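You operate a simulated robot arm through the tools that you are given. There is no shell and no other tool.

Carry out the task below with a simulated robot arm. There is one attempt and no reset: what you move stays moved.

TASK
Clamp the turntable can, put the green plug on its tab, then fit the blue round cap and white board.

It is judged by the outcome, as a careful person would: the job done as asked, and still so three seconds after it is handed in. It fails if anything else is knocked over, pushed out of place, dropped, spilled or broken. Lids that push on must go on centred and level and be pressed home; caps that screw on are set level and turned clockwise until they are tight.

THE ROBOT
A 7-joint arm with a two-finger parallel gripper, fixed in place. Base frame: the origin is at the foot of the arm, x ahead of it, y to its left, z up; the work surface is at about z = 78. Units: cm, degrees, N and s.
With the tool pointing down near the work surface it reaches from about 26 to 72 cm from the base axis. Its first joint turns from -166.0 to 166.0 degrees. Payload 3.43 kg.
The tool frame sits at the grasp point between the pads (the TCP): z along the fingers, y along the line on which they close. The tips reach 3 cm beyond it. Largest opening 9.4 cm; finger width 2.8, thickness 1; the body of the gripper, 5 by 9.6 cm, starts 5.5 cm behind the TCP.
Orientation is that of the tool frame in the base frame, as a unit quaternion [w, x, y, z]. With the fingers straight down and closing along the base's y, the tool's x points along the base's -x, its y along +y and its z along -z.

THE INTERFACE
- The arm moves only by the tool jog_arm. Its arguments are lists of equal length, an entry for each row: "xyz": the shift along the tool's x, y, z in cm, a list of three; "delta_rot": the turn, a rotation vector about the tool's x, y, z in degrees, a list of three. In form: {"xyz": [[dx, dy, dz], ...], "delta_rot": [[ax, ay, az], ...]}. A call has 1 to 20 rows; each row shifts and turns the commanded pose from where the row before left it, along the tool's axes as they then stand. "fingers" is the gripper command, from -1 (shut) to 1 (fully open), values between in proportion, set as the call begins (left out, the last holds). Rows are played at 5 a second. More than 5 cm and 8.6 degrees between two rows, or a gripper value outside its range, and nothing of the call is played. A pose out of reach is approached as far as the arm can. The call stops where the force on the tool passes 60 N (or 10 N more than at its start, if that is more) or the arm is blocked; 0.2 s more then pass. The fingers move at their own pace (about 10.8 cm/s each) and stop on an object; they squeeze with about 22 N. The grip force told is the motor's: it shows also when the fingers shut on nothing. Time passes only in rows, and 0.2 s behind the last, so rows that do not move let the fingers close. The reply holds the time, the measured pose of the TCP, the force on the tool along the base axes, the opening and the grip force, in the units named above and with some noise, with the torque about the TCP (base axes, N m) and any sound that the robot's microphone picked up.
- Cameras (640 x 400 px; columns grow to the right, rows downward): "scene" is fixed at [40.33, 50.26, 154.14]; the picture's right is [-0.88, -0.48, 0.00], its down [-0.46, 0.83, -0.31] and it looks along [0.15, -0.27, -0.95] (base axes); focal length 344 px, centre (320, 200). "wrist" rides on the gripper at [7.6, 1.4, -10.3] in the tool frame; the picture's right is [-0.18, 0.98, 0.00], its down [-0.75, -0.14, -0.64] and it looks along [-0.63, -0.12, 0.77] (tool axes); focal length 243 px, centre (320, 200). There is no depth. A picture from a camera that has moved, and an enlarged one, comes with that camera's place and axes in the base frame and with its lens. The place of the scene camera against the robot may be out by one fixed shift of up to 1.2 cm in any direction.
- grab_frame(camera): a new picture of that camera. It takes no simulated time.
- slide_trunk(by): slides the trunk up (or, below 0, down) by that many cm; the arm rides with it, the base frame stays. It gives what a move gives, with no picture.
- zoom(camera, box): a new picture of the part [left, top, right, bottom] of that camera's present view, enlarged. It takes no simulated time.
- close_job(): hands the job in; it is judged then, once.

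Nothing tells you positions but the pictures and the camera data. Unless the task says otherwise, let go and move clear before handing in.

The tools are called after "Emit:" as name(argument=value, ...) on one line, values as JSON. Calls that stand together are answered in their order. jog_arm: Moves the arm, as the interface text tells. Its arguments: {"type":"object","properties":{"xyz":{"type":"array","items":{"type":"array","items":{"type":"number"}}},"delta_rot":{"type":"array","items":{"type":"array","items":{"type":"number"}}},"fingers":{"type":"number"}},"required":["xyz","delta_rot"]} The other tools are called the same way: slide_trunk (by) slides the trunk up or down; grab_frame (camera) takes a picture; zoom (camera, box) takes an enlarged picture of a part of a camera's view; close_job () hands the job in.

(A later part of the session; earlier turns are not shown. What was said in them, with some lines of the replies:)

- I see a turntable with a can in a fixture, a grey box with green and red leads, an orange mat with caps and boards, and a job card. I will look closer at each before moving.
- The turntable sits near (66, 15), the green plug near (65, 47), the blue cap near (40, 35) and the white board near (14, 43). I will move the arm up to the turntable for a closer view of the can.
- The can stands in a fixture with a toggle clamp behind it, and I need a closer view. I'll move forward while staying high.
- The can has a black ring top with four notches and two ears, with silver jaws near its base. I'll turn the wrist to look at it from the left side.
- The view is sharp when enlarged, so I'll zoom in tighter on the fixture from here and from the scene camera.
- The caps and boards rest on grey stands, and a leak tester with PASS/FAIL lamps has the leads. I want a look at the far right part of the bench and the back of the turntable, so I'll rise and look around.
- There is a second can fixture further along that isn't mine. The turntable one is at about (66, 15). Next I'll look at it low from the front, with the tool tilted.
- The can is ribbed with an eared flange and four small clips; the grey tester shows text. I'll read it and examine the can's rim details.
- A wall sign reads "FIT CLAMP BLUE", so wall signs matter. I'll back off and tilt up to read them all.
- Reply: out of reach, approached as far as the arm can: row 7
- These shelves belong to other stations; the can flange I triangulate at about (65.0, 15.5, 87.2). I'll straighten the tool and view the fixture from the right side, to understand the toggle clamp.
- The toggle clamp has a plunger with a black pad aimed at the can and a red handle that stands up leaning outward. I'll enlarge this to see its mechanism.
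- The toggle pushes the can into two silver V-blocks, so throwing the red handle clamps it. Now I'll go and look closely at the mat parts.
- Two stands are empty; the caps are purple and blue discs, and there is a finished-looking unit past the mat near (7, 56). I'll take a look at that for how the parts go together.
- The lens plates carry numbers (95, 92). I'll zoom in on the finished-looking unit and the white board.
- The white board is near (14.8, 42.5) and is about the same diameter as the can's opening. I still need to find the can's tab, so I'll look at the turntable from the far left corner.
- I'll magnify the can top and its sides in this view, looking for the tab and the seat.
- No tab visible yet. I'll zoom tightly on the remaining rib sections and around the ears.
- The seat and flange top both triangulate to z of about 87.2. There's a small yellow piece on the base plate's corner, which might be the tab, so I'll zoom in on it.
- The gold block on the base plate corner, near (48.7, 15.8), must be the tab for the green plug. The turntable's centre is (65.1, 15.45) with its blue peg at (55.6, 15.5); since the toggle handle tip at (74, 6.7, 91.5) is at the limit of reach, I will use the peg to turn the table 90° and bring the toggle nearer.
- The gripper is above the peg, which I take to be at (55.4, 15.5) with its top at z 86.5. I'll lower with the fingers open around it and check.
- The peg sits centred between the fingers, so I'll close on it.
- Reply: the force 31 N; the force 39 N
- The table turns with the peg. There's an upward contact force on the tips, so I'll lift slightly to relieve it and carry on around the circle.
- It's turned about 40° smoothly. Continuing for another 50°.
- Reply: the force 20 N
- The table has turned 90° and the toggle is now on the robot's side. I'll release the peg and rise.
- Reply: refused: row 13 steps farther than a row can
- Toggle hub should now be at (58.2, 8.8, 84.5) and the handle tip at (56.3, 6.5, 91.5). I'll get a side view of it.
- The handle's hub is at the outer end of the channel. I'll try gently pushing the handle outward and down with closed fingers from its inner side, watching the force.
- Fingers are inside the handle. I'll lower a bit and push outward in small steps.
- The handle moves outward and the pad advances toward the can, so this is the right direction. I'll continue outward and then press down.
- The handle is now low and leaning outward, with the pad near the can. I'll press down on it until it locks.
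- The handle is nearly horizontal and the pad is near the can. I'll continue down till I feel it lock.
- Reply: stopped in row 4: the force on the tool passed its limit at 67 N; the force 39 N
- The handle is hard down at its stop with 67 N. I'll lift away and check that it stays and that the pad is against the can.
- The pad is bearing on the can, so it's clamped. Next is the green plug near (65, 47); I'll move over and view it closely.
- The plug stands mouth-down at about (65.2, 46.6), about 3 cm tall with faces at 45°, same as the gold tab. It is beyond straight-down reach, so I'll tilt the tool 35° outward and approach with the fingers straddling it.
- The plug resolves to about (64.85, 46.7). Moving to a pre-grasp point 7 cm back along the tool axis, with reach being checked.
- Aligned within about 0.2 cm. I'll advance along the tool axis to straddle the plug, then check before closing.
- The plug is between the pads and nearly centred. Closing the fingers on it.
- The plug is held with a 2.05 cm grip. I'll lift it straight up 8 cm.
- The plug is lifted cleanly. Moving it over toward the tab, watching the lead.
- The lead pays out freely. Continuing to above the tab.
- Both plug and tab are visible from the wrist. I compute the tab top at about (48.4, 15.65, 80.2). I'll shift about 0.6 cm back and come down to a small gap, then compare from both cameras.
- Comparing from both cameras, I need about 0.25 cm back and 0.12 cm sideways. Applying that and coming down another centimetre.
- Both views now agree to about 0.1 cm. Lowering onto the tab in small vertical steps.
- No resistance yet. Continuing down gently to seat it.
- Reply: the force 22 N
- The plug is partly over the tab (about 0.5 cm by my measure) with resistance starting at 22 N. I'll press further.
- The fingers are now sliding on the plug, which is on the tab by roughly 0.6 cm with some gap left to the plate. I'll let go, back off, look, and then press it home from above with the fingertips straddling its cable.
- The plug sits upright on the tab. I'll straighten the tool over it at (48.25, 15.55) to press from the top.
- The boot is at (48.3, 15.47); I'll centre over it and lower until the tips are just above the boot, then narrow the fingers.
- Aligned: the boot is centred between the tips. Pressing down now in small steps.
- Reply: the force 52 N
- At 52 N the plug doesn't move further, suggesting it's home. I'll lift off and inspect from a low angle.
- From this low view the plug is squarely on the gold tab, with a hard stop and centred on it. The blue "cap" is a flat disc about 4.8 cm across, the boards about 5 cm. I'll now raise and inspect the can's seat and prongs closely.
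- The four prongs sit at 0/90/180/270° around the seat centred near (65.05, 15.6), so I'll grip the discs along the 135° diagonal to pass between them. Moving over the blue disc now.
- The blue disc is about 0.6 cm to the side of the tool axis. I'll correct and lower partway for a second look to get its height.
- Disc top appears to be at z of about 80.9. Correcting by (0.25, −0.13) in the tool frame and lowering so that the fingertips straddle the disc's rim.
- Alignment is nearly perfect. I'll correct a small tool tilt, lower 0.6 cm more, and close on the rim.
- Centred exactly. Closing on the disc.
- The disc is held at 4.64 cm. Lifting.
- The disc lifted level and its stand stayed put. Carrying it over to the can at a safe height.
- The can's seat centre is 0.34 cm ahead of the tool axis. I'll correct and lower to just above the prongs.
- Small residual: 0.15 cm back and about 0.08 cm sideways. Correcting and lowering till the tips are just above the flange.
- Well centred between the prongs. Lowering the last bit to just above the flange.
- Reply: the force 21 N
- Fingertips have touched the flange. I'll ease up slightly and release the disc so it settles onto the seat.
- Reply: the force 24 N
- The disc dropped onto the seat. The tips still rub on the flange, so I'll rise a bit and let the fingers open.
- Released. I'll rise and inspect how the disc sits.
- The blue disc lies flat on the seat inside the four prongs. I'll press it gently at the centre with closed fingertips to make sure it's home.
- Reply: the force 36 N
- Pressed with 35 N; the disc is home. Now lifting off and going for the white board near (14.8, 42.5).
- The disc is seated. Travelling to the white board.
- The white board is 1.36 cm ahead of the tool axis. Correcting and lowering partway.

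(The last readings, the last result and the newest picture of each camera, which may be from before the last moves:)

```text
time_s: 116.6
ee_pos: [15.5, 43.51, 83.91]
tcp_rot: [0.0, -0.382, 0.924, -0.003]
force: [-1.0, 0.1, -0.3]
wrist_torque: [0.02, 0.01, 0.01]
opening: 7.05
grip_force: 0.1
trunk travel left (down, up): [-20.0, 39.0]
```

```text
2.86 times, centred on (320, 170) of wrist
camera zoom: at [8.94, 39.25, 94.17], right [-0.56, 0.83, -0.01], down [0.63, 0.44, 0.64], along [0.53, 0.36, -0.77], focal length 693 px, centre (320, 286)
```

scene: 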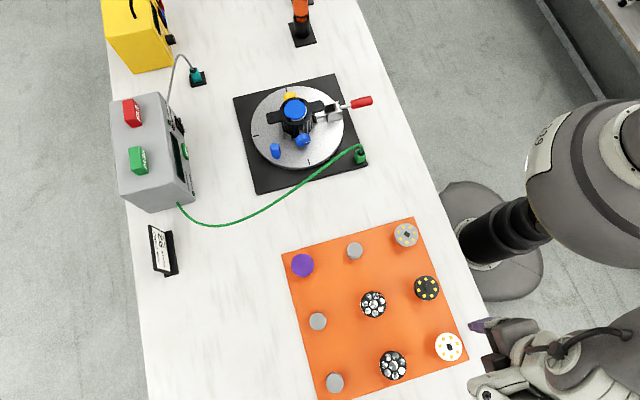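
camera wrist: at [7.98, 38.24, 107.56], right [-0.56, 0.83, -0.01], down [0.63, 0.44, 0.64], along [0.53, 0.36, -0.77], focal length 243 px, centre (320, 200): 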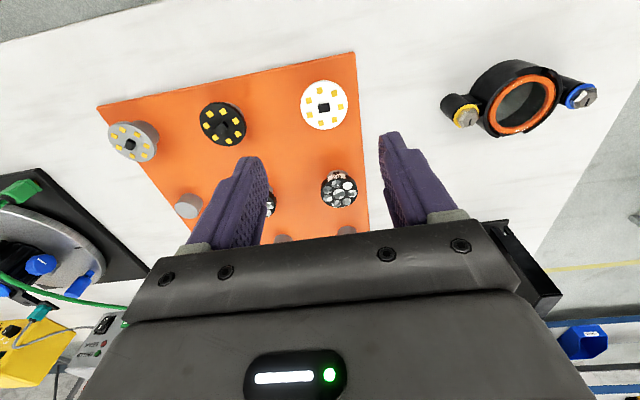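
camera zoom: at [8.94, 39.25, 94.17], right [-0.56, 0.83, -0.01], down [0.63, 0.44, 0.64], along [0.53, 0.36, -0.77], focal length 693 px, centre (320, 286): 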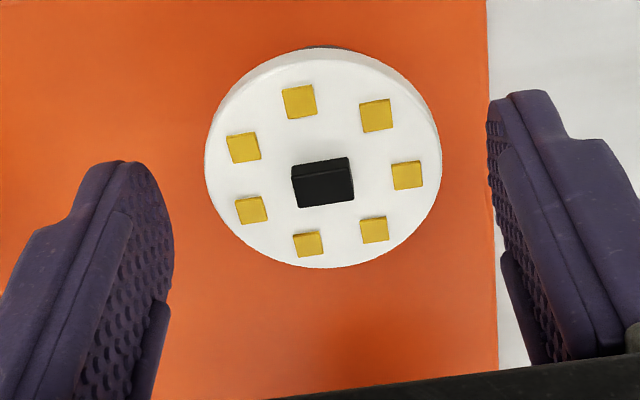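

Centred within 0.05 cm. Lowering the rest and closing.

Emit:
jog_arm(xyz=[[0.03, 0.04, 0.6], [0, 0, 0]], delta_rot=[[0, 0, 0], [0, 0, 0]])

Emit:
jog_arm(xyz=[[0, 0, 0], [0, 0, 0], [0, 0, 0], [0, 0, 0]], delta_rot=[[0, 0, 0], [0, 0, 0], [0, 0, 0], [0, 0, 0]], fingers=-1)

Emit:
jog_arm(xyz=[[0, 0, -0.5], [0, 0, -1.5], [0, 0, -4], [0, 0, -4], [0, 0, -4], [0, 0, 0]], delta_rot=[[0, 0, 0], [0, 0, 0], [0, 0, 0], [0, 0, 0], [0, 0, 0], [0, 0, 0]])

Emit:
zoom(camera="wrist", box=[240, 100, 400, 240])

Emit:
grab_frame(camera="scene")

```text
time_s: 117.2
ee_pos: [15.33, 43.54, 83.19]
tcp_rot: [-0.001, -0.382, 0.924, -0.003]
force: [-0.3, -1.1, -0.5]
wrist_torque: [-0.02, -0.02, -0.03]
opening: 7.05
grip_force: 0.1
trunk travel left (down, up): [-20.0, 39.0]
```

```text
time_s: 118.2
ee_pos: [15.34, 43.49, 83.21]
tcp_rot: [-0.001, -0.382, 0.924, -0.002]
force: [-0.2, -0.2, 0.6]
wrist_torque: [0.0, -0.01, -0.01]
opening: 4.87
grip_force: 22.2
trunk travel left (down, up): [-20.0, 39.0]
```

```text
time_s: 119.6
ee_pos: [15.29, 43.73, 97.49]
tcp_rot: [0.0, -0.383, 0.924, -0.004]
force: [0.2, 0.1, 0.5]
wrist_torque: [0.02, 0.01, 0.0]
opening: 4.85
grip_force: 22.1
trunk travel left (down, up): [-20.0, 39.0]
```

```text
2.86 times, centred on (320, 170) of wrist
camera zoom: at [8.82, 39.33, 107.8], right [-0.56, 0.83, -0.01], down [0.63, 0.44, 0.64], along [0.53, 0.36, -0.77], focal length 693 px, centre (320, 286)
```

zoom: 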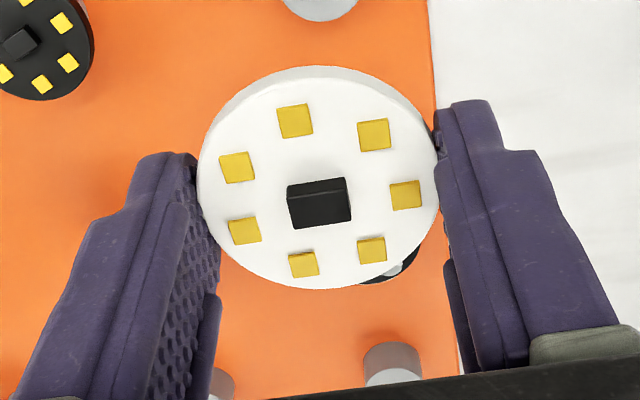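

```text
taken
```

scene: 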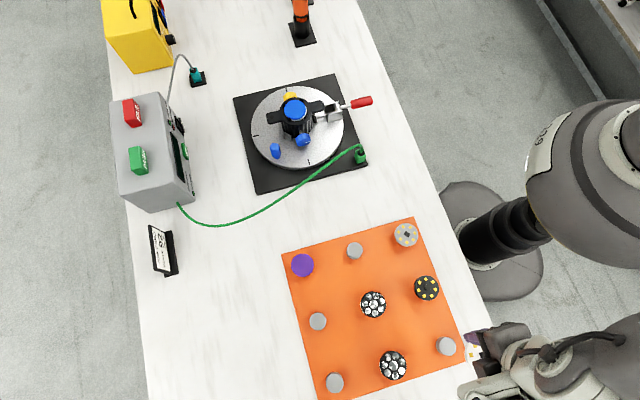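

The board is held at 4.86 cm. Taking it to the can.

Emit:
jog_arm(xyz=[[-1.185, -4.23, 0], [-1.185, -4.23, 0], [-1.185, -4.23, 0], [-1.185, -4.23, 0], [-1.185, -4.23, 0], [-1.185, -4.23, 0], [-1.185, -4.23, 0], [-1.185, -4.23, 0], [-1.185, -4.23, 0], [-1.185, -4.23, 0], [-1.185, -4.23, 0], [-1.185, -4.23, 0], [-1.185, -4.23, 0], [0, 0, 0]], delta_rot=[[0, 0, 0], [0, 0, 0], [0, 0, 0], [0, 0, 0], [0, 0, 0], [0, 0, 0], [0, 0, 0], [0, 0, 0], [0, 0, 0], [0, 0, 0], [0, 0, 0], [0, 0, 0], [0, 0, 0], [0, 0, 0]])

Emit:
zoom(camera="wrist", box=[240, 80, 400, 230])

```text
time_s: 122.6
ee_pos: [65.07, 15.68, 97.56]
tcp_rot: [0.0, -0.382, 0.924, -0.004]
force: [0.4, -0.1, -0.5]
wrist_torque: [0.01, 0.0, -0.03]
opening: 4.89
grip_force: 21.8
trunk travel left (down, up): [-20.0, 39.0]
```

```text
2.67 times, centred on (320, 155) of wrist
camera zoom: at [58.73, 11.47, 107.94], right [-0.56, 0.83, 0.0], down [0.63, 0.44, 0.64], along [0.53, 0.36, -0.77], focal length 647 px, centre (320, 320)
```

zoom: 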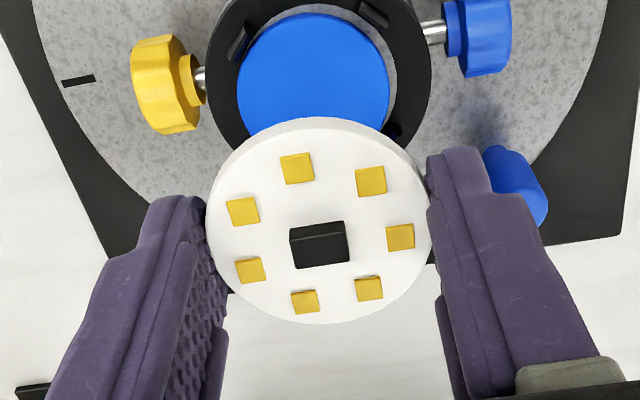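

Nearly aligned already. Lowering to just above the prongs and checking.

Emit:
jog_arm(xyz=[[0, 0, 2], [0, 0, 2], [0, 0, 1.8], [0, 0, 0]], delta_rot=[[0, 0, 0], [0, 0, 0], [0, 0, 0], [0, 0, 0]])

Emit:
zoom(camera="wrist", box=[240, 90, 400, 230])

Emit:
zoom(camera="scene", box=[270, 80, 320, 130])

```text
time_s: 123.6
ee_pos: [65.05, 15.67, 91.72]
tcp_rot: [0.0, -0.382, 0.924, -0.004]
force: [-0.4, 0.4, -0.4]
wrist_torque: [-0.01, 0.03, -0.01]
opening: 4.88
grip_force: 21.5
trunk travel left (down, up): [-20.0, 39.0]
```

```text
2.86 times, centred on (320, 160) of wrist
camera zoom: at [58.59, 11.35, 101.95], right [-0.56, 0.83, -0.01], down [0.63, 0.44, 0.64], along [0.53, 0.36, -0.77], focal length 693 px, centre (320, 314)
```

zoom: 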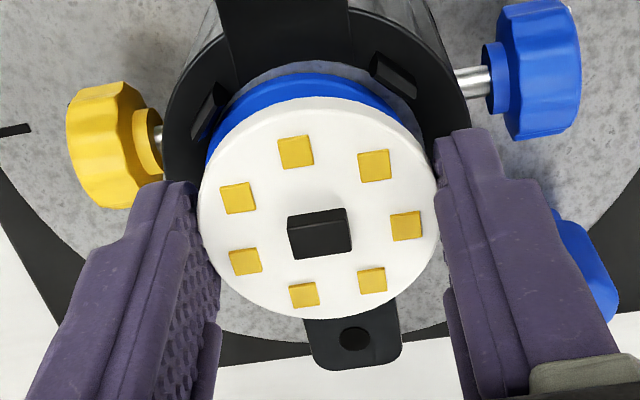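

```text
8.00 times, centred on (295, 105) of scene
camera zoom: at [40.33, 50.26, 154.14], right [-0.88, -0.48, 0.0], down [-0.46, 0.83, -0.31], along [0.15, -0.27, -0.95], focal length 2749 px, centre (520, 960)
```

zoom: 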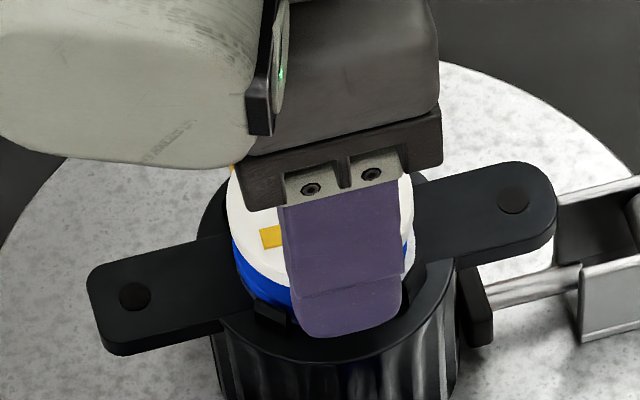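

Centred to within 0.05 cm. Lowering in small steps, watching for prong contact.

Emit:
jog_arm(xyz=[[0, -0.04, 0.2], [0, 0, 0.2], [0, 0, 0.2], [0, 0, 0.2], [0, 0, 0.15], [0, 0, 0]], delta_rot=[[0, 0, 0], [0, 0, 0], [0, 0, 0], [0, 0, 0], [0, 0, 0], [0, 0, 0]])

Emit:
zoom(camera="wrist", box=[240, 90, 400, 230])

Emit:
zoom(camera="scene", box=[270, 80, 320, 130])

```text
time_s: 125.0
ee_pos: [65.1, 15.62, 90.82]
tcp_rot: [0.001, -0.383, 0.924, -0.003]
force: [0.6, 1.2, 11.0]
wrist_torque: [-0.2, -0.24, 0.01]
opening: 4.88
grip_force: 22.4
trunk travel left (down, up): [-20.0, 39.0]
```

```text
2.86 times, centred on (320, 160) of wrist
camera zoom: at [58.57, 11.25, 101.14], right [-0.56, 0.83, -0.01], down [0.63, 0.44, 0.64], along [0.53, 0.36, -0.77], focal length 693 px, centre (320, 314)
```

zoom: 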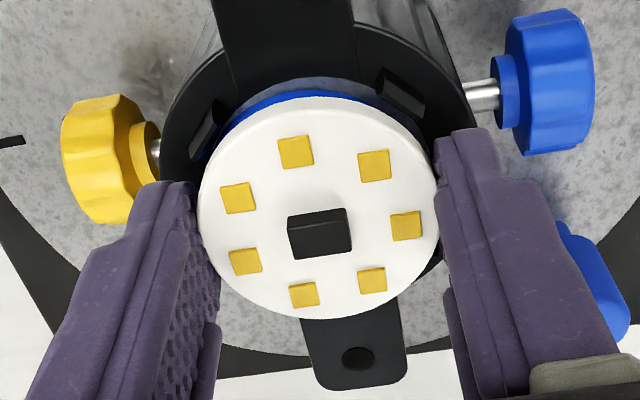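

```text
8.00 times, centred on (295, 105) of scene
camera zoom: at [40.33, 50.26, 154.14], right [-0.88, -0.48, 0.0], down [-0.46, 0.83, -0.31], along [0.15, -0.27, -0.95], focal length 2749 px, centre (520, 960)
```

zoom: 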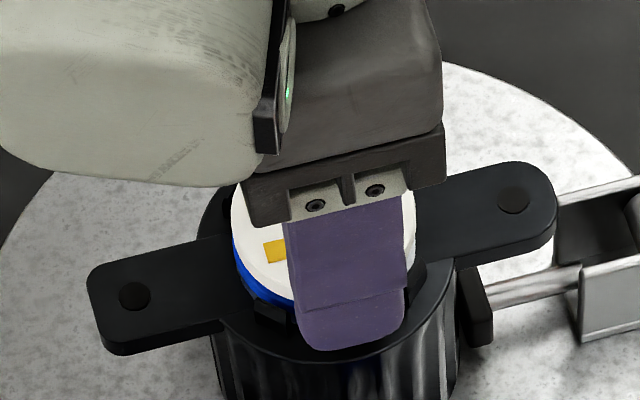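

Contact of 11 N is on the left fingertip, which I think touches the blue disc's rim. The board is about 0.3 cm above the disc; I'll unload slightly and release it so that it drops in between the prongs.

Emit:
jog_arm(xyz=[[0, 0, -0.15], [0, 0, 0]], delta_rot=[[0, 0, 0], [0, 0, 0]])

Emit:
jog_arm(xyz=[[0, 0, 0], [0, 0, 0], [0, 0, 0]], delta_rot=[[0, 0, 0], [0, 0, 0], [0, 0, 0]], fingers=0.3)

Emit:
zoom(camera="wrist", box=[240, 90, 400, 230])

Emit:
zoom(camera="scene", box=[270, 80, 320, 130])

```text
time_s: 125.6
ee_pos: [65.06, 15.55, 90.94]
tcp_rot: [0.0, -0.382, 0.924, -0.003]
force: [2.8, 0.6, 6.3]
wrist_torque: [-0.11, -0.23, 0.03]
opening: 4.83
grip_force: 22.5
trunk travel left (down, up): [-20.0, 39.0]
```

```text
time_s: 126.4
ee_pos: [65.19, 15.61, 90.88]
tcp_rot: [0.0, -0.382, 0.924, -0.003]
force: [-0.3, 0.1, 0.0]
wrist_torque: [0.0, 0.04, 0.03]
opening: 6.1
grip_force: 0.1
trunk travel left (down, up): [-20.0, 39.0]
```

```text
2.86 times, centred on (320, 160) of wrist
camera zoom: at [58.6, 11.24, 101.15], right [-0.56, 0.83, -0.01], down [0.63, 0.44, 0.64], along [0.53, 0.36, -0.77], focal length 693 px, centre (320, 314)
```

zoom: 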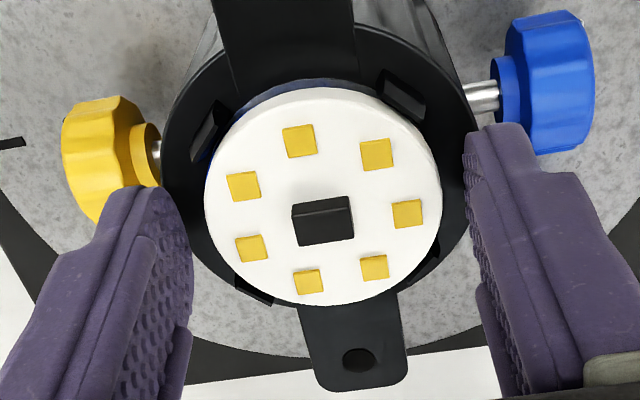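

```text
8.00 times, centred on (295, 105) of scene
camera zoom: at [40.33, 50.26, 154.14], right [-0.88, -0.48, 0.0], down [-0.46, 0.83, -0.31], along [0.15, -0.27, -0.95], focal length 2749 px, centre (520, 960)
```

zoom: 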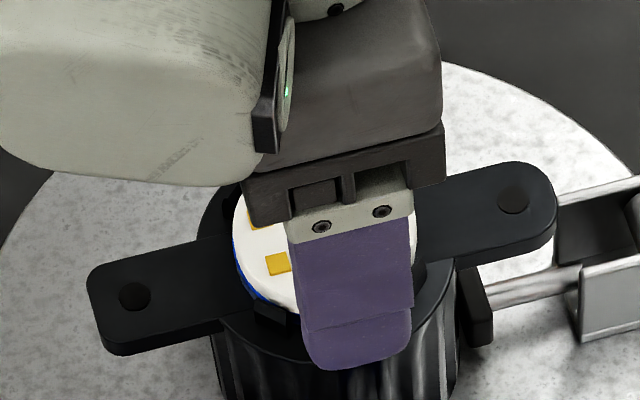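

It dropped in place. Rising to inspect.

Emit:
jog_arm(xyz=[[0, 0, -3], [0, 0, -4], [3, 0, -2], [3, 0, 0], [0, 0, 0]], delta_rot=[[0, 0, 0], [0, 0, 0], [0, 0, 0], [0, 0, 0], [0, 0, 0]])

Emit:
zoom(camera="wrist", box=[275, 100, 365, 190])

Emit:
zoom(camera="scene", box=[275, 90, 315, 130])

```text
time_s: 127.6
ee_pos: [60.7, 11.29, 99.98]
tcp_rot: [0.0, -0.382, 0.924, -0.002]
force: [0.3, -0.2, 0.2]
wrist_torque: [0.0, 0.0, 0.0]
opening: 6.11
grip_force: 0.0
trunk travel left (down, up): [-20.0, 39.0]
```

```text
4.44 times, centred on (320, 145) of wrist
camera zoom: at [54.23, 7.01, 110.26], right [-0.56, 0.83, -0.01], down [0.63, 0.44, 0.64], along [0.53, 0.36, -0.77], focal length 1078 px, centre (320, 444)
```

zoom: 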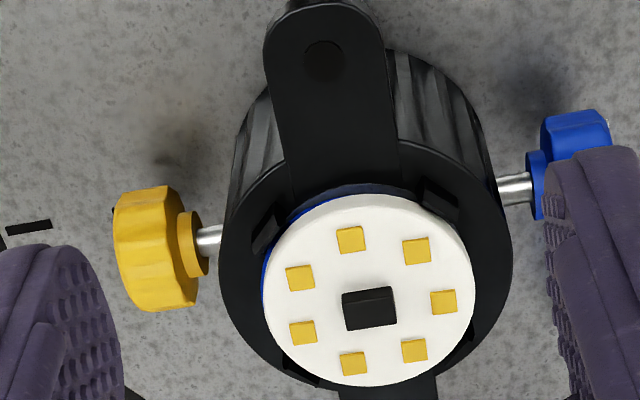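

```text
10.00 times, centred on (295, 110) of scene
camera zoom: at [40.33, 50.26, 154.14], right [-0.88, -0.48, 0.0], down [-0.46, 0.83, -0.31], along [0.15, -0.27, -0.95], focal length 3436 px, centre (570, 1100)
```

zoom: 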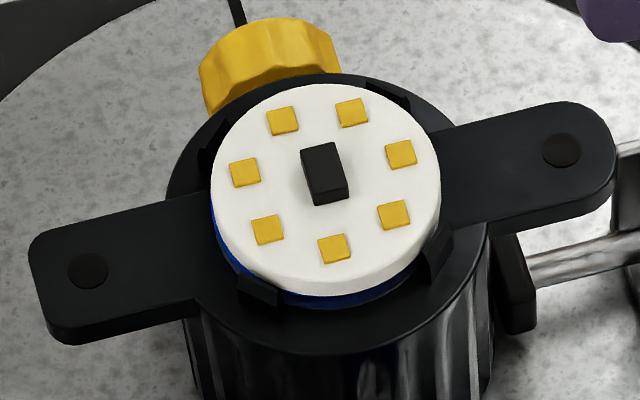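

Emit:
zoom(camera="scene", box=[292, 108, 310, 124])

Emit:
zoom(camera="wrist", box=[305, 135, 355, 190])

Emit:
zoom(camera="scene", box=[280, 95, 300, 115])

```text
16.00 times, centred on (301, 116) of scene
camera zoom: at [40.33, 50.26, 154.14], right [-0.88, -0.48, 0.0], down [-0.46, 0.83, -0.31], along [0.15, -0.27, -0.95], focal length 5498 px, centre (624, 1544)
```

zoom: 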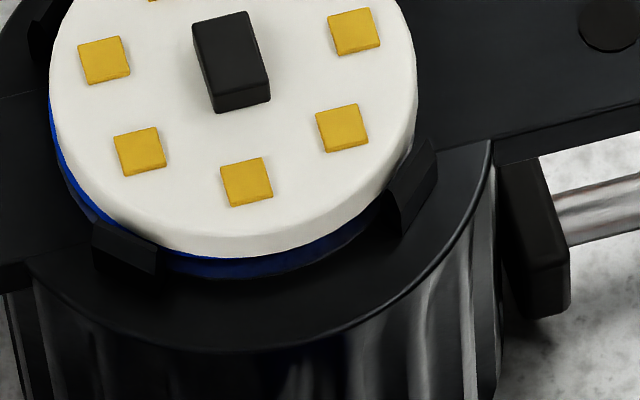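

```text
7.27 times, centred on (330, 162) of wrist
camera zoom: at [54.23, 7.01, 110.26], right [-0.56, 0.83, -0.01], down [0.63, 0.44, 0.64], along [0.53, 0.36, -0.77], focal length 1764 px, centre (247, 473)
```

zoom: 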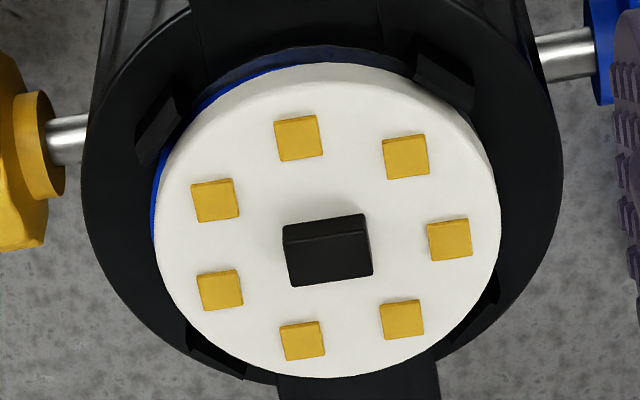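

```text
16.00 times, centred on (290, 105) of scene
camera zoom: at [40.33, 50.26, 154.14], right [-0.88, -0.48, 0.0], down [-0.46, 0.83, -0.31], along [0.15, -0.27, -0.95], focal length 5498 px, centre (800, 1720)
```

zoom: 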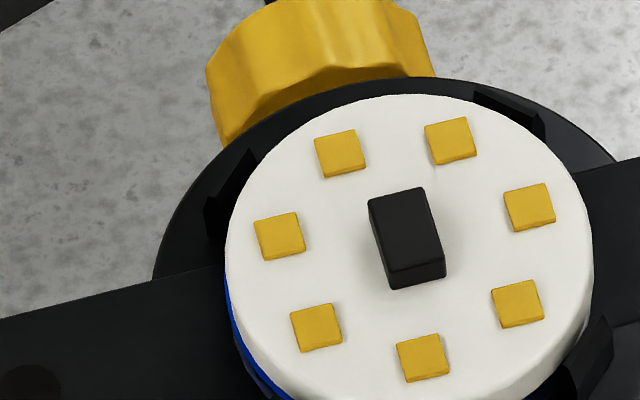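

The board sits inside the four prongs, level, on top of the disc. I'll now press it home at its rim with the two fingertips spaced 4.1 cm, clear of LEDs and connector.

Emit:
jog_arm(xyz=[[-3.1, 0, 0], [-3.1, 0, 0], [0, 0, 4], [0, 0, 3.2], [0, 0, 0]], delta_rot=[[0, 0, 0], [0, 0, 0], [0, 0, 0], [0, 0, 0], [0, 0, 0]], fingers=-0.128)

Emit:
zoom(camera="wrist", box=[240, 90, 400, 230])

```text
time_s: 128.8
ee_pos: [65.12, 15.66, 92.69]
tcp_rot: [-0.001, -0.382, 0.924, -0.003]
force: [0.1, -0.4, 0.0]
wrist_torque: [0.02, -0.01, 0.01]
opening: 4.09
grip_force: 0.2
trunk travel left (down, up): [-20.0, 39.0]
```

```text
2.86 times, centred on (320, 160) of wrist
camera zoom: at [58.59, 11.34, 103.0], right [-0.56, 0.83, -0.01], down [0.63, 0.44, 0.64], along [0.53, 0.36, -0.77], focal length 693 px, centre (320, 314)
```

zoom: 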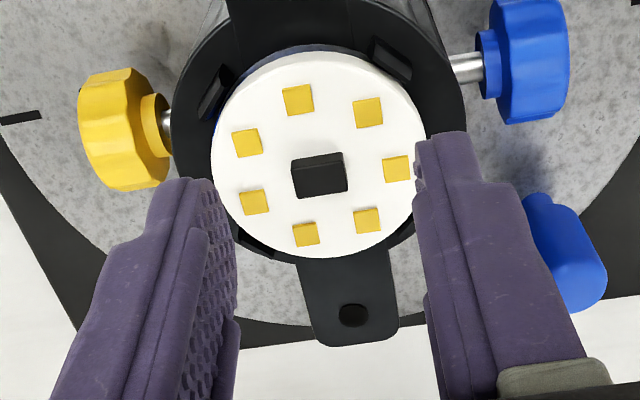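

Emit:
jog_arm(xyz=[[0, 0, 0.7], [0, 0, 0.4], [0, 0, 0.3], [0, 0, 0.2], [0, 0, 0.15], [0, 0, 0]], delta_rot=[[0, 0, 0], [0, 0, 0], [0, 0, 0], [0, 0, 0], [0, 0, 0], [0, 0, 0]])

Emit:
zoom(camera="wrist", box=[240, 90, 400, 230])

```text
time_s: 130.2
ee_pos: [65.11, 15.61, 91.49]
tcp_rot: [0.006, -0.382, 0.924, -0.003]
force: [4.4, -2.8, 57.4]
wrist_torque: [-0.03, 0.19, 0.04]
opening: 4.11
grip_force: 0.1
trunk travel left (down, up): [-20.0, 39.0]
```

```text
2.86 times, centred on (320, 160) of wrist
camera zoom: at [58.57, 11.32, 101.8], right [-0.56, 0.83, -0.01], down [0.63, 0.43, 0.65], along [0.54, 0.36, -0.76], focal length 693 px, centre (320, 314)
```

zoom: 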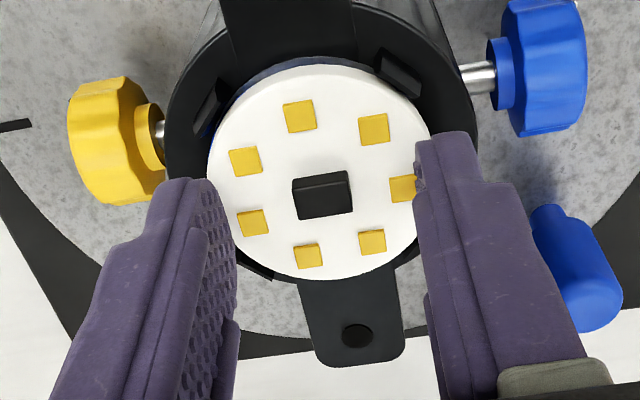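

Pressed with 57 N; the board's top is where it should be if flush on the disc. Lifting clear and making a final inspection.

Emit:
jog_arm(xyz=[[0, 0, -1], [0, 0, -4], [0, 0, -4], [4, 0, -1], [4, 0, 0], [0, 0, 0]], delta_rot=[[0, 0, 0], [0, 0, 0], [0, 0, 0], [0, 0, 0], [0, 0, 0], [0, 0, 0]])

Emit:
grab_frame(camera="wrist")

Emit:
zoom(camera="wrist", box=[275, 110, 365, 200])

Emit:
zoom(camera="scene", box=[280, 95, 312, 125])

Emit:
grab_frame(camera="scene")

```text
time_s: 131.6
ee_pos: [59.44, 10.08, 100.89]
tcp_rot: [-0.001, -0.382, 0.924, -0.003]
force: [0.5, -0.5, 0.5]
wrist_torque: [-0.01, 0.03, 0.02]
opening: 4.11
grip_force: 0.1
trunk travel left (down, up): [-20.0, 39.0]
```

```text
taken
camera wrist: at [53.06, 5.74, 111.23], right [-0.56, 0.83, -0.01], down [0.63, 0.44, 0.64], along [0.53, 0.36, -0.77], focal length 243 px, centre (320, 200)
```

wrist: 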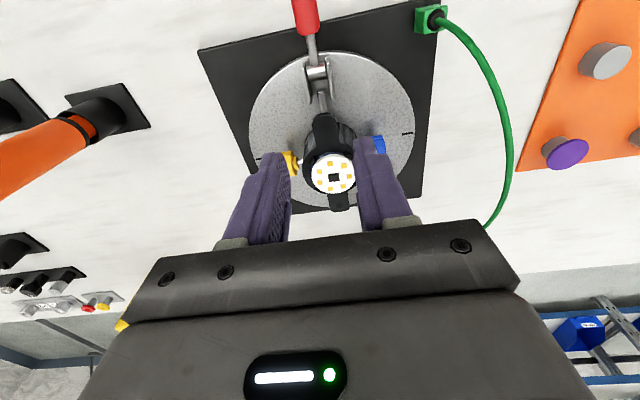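

```text
4.44 times, centred on (320, 155) of wrist
camera zoom: at [53.06, 5.74, 111.23], right [-0.56, 0.83, -0.01], down [0.63, 0.44, 0.64], along [0.53, 0.36, -0.77], focal length 1078 px, centre (320, 400)
```

zoom: 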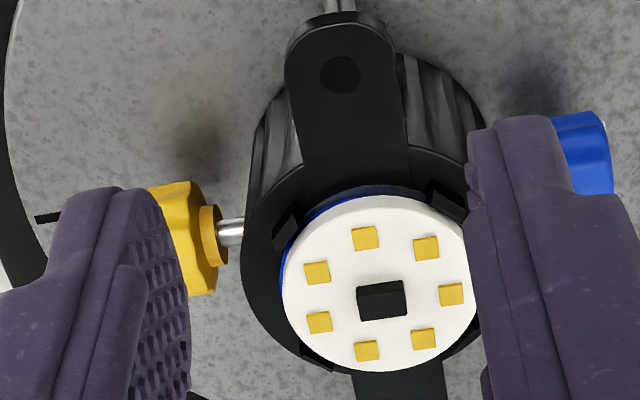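

```text
13.33 times, centred on (296, 110) of scene
camera zoom: at [40.33, 50.26, 154.14], right [-0.88, -0.48, 0.0], down [-0.46, 0.83, -0.31], along [0.15, -0.27, -0.95], focal length 4582 px, centre (640, 1400)
```

zoom: 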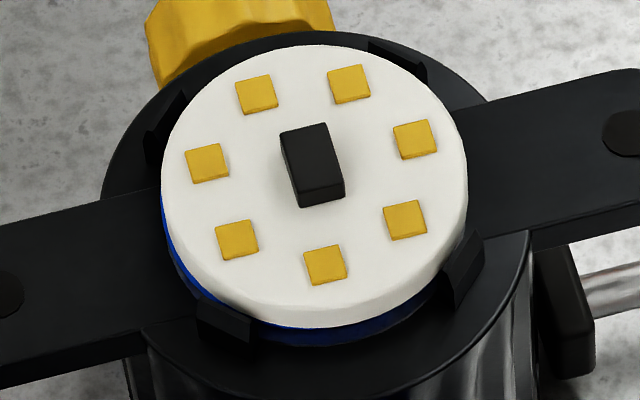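

```text
taken
```

scene: 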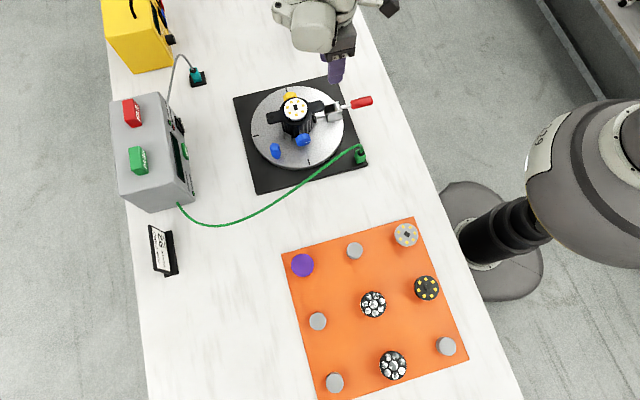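

Everything appears in place. I'll take one low side view of the can and plug to check that they're level.

Emit:
jog_arm(xyz=[[4, 0, 0], [4, 0, 0], [2, 0, 0], [0, 0, 0], [0, 0, 0], [0, 0, 0], [0, 0, 0], [0, 0, 0], [0, 0, 0], [0, 0, 0], [0, 0, 0], [0, 0, 0]], delta_rot=[[0, 0, 0], [0, 0, 0], [0, 0, 0], [0, 0, 7.5], [0, 0, 7.5], [0, 0, 7.5], [0, -8, 0], [0, -8, 0], [0, -8, 0], [0, -8, 0], [0, -6, 0], [0, 0, 0]], fingers=1)

Emit:
grab_frame(camera="wrist")

```text
time_s: 134.2
ee_pos: [52.55, 3.0, 100.87]
tcp_rot: [0.32, -0.184, 0.927, 0.061]
force: [0.5, -1.0, 0.2]
wrist_torque: [-0.01, -0.01, -0.01]
opening: 9.37
grip_force: 0.1
trunk travel left (down, up): [-20.0, 39.0]
```

```text
taken
camera wrist: at [40.5, -0.35, 104.33], right [-0.24, 0.96, 0.11], down [0.23, -0.05, 0.97], along [0.94, 0.26, -0.21], focal length 243 px, centre (320, 200)
```

wrist: 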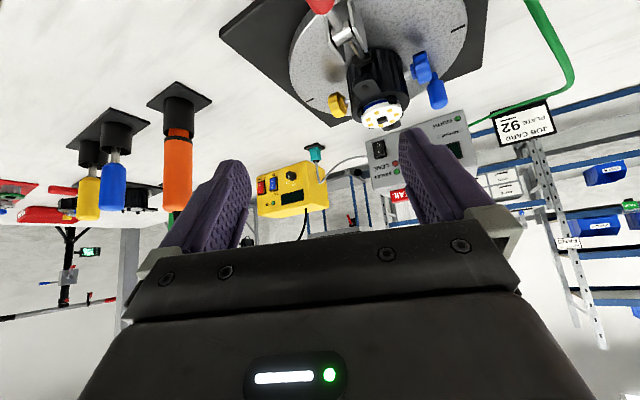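

Emit:
zoom(camera="wrist", box=[340, 60, 430, 140])

Emit:
zoom(camera="wrist", box=[365, 90, 405, 135])

```text
5.00 times, centred on (385, 100) of wrist
camera zoom: at [40.5, -0.35, 104.33], right [-0.24, 0.96, 0.11], down [0.23, -0.05, 0.97], along [0.94, 0.26, -0.21], focal length 1213 px, centre (-5, 700)
```

zoom: 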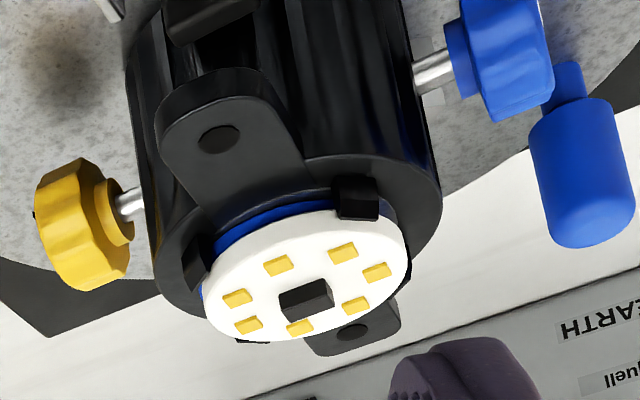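

```text
8.89 times, centred on (385, 112) of wrist
camera zoom: at [40.5, -0.35, 104.33], right [-0.24, 0.96, 0.11], down [0.23, -0.05, 0.97], along [0.94, 0.26, -0.21], focal length 2157 px, centre (-258, 978)
```

zoom: 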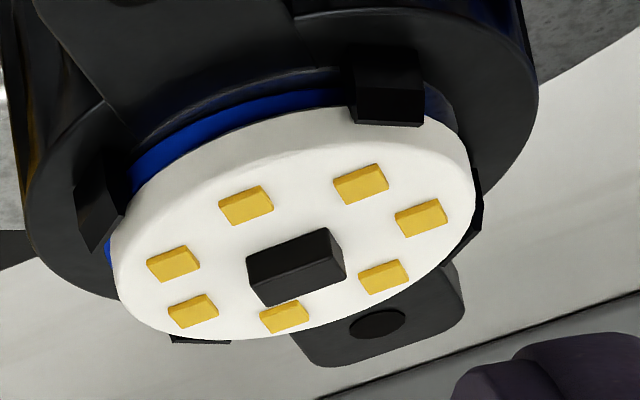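

The board lies flat on the blue disc, held within the four prongs. Final check of plug and clamp from the scene camera.

Emit:
zoom(camera="scene", box=[290, 80, 390, 175])

Emit:
zoom(camera="scene", box=[345, 140, 375, 170])

```text
4.21 times, centred on (340, 128) of scene
camera zoom: at [40.33, 50.26, 154.14], right [-0.88, -0.48, 0.0], down [-0.46, 0.83, -0.31], along [0.15, -0.27, -0.95], focal length 1447 px, centre (236, 505)
```

zoom: 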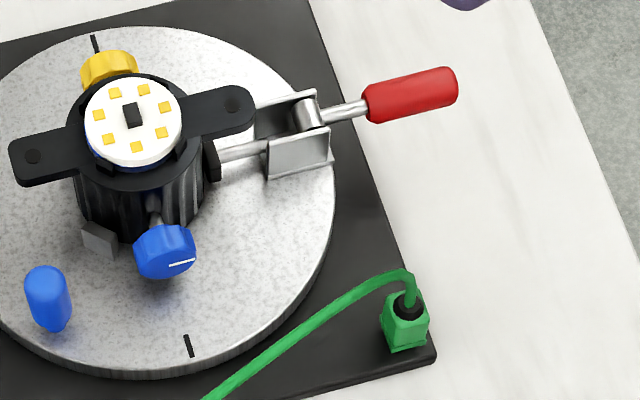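

```text
13.33 times, centred on (360, 155) of scene
camera zoom: at [40.33, 50.26, 154.14], right [-0.88, -0.48, 0.0], down [-0.46, 0.83, -0.31], along [0.15, -0.27, -0.95], focal length 4582 px, centre (-213, 800)
```

zoom: 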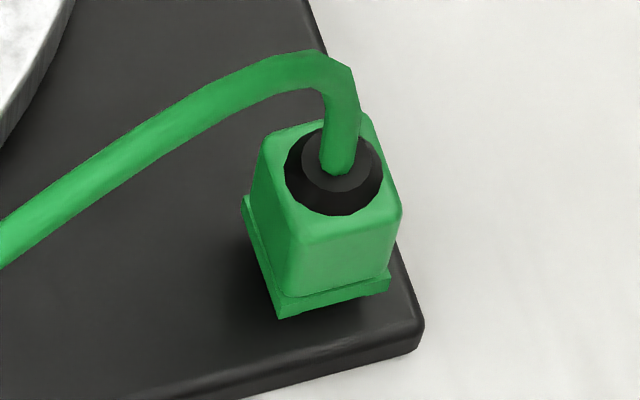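

The can is clamped with the toggle locked, and the green plug is upright on its tab. The blue disc and white board are seated level between the prongs, and the gripper is empty and clear. Handing in.

Emit:
close_job()

```text
The job is handed in.
```

I clamped the can, put the green plug on its tab, and fitted the blue cap and white board. The job is handed in. The one thing I couldn't fully confirm is how deep the plug should sit.

- **Clamp:** I turned the turntable 90° by its blue peg to bring the red handle into reach. I then threw the handle down to its stop, and the pad now bears on the can. I left the turntable turned.
- **Green plug:** It stands upright on the gold tab at the corner of the base plate. It slid on freely, then stopped hard and did not move under about 52 N, so I took it as fully on. About 0.5 cm of the tab still shows below it.
- **Blue cap:** It turned out to be a flat disc, slightly smaller than the board, so I laid it on the can's seat first. It sits flat inside the four prongs, about 0.1 cm off centre, and I pressed it with about 35 N.
- **White board:** It sits level on top of the blue disc, inside the prongs, and I pressed it at the rim with about 57 N.

I saw nothing else moved or knocked over. The gripper is empty and clear.
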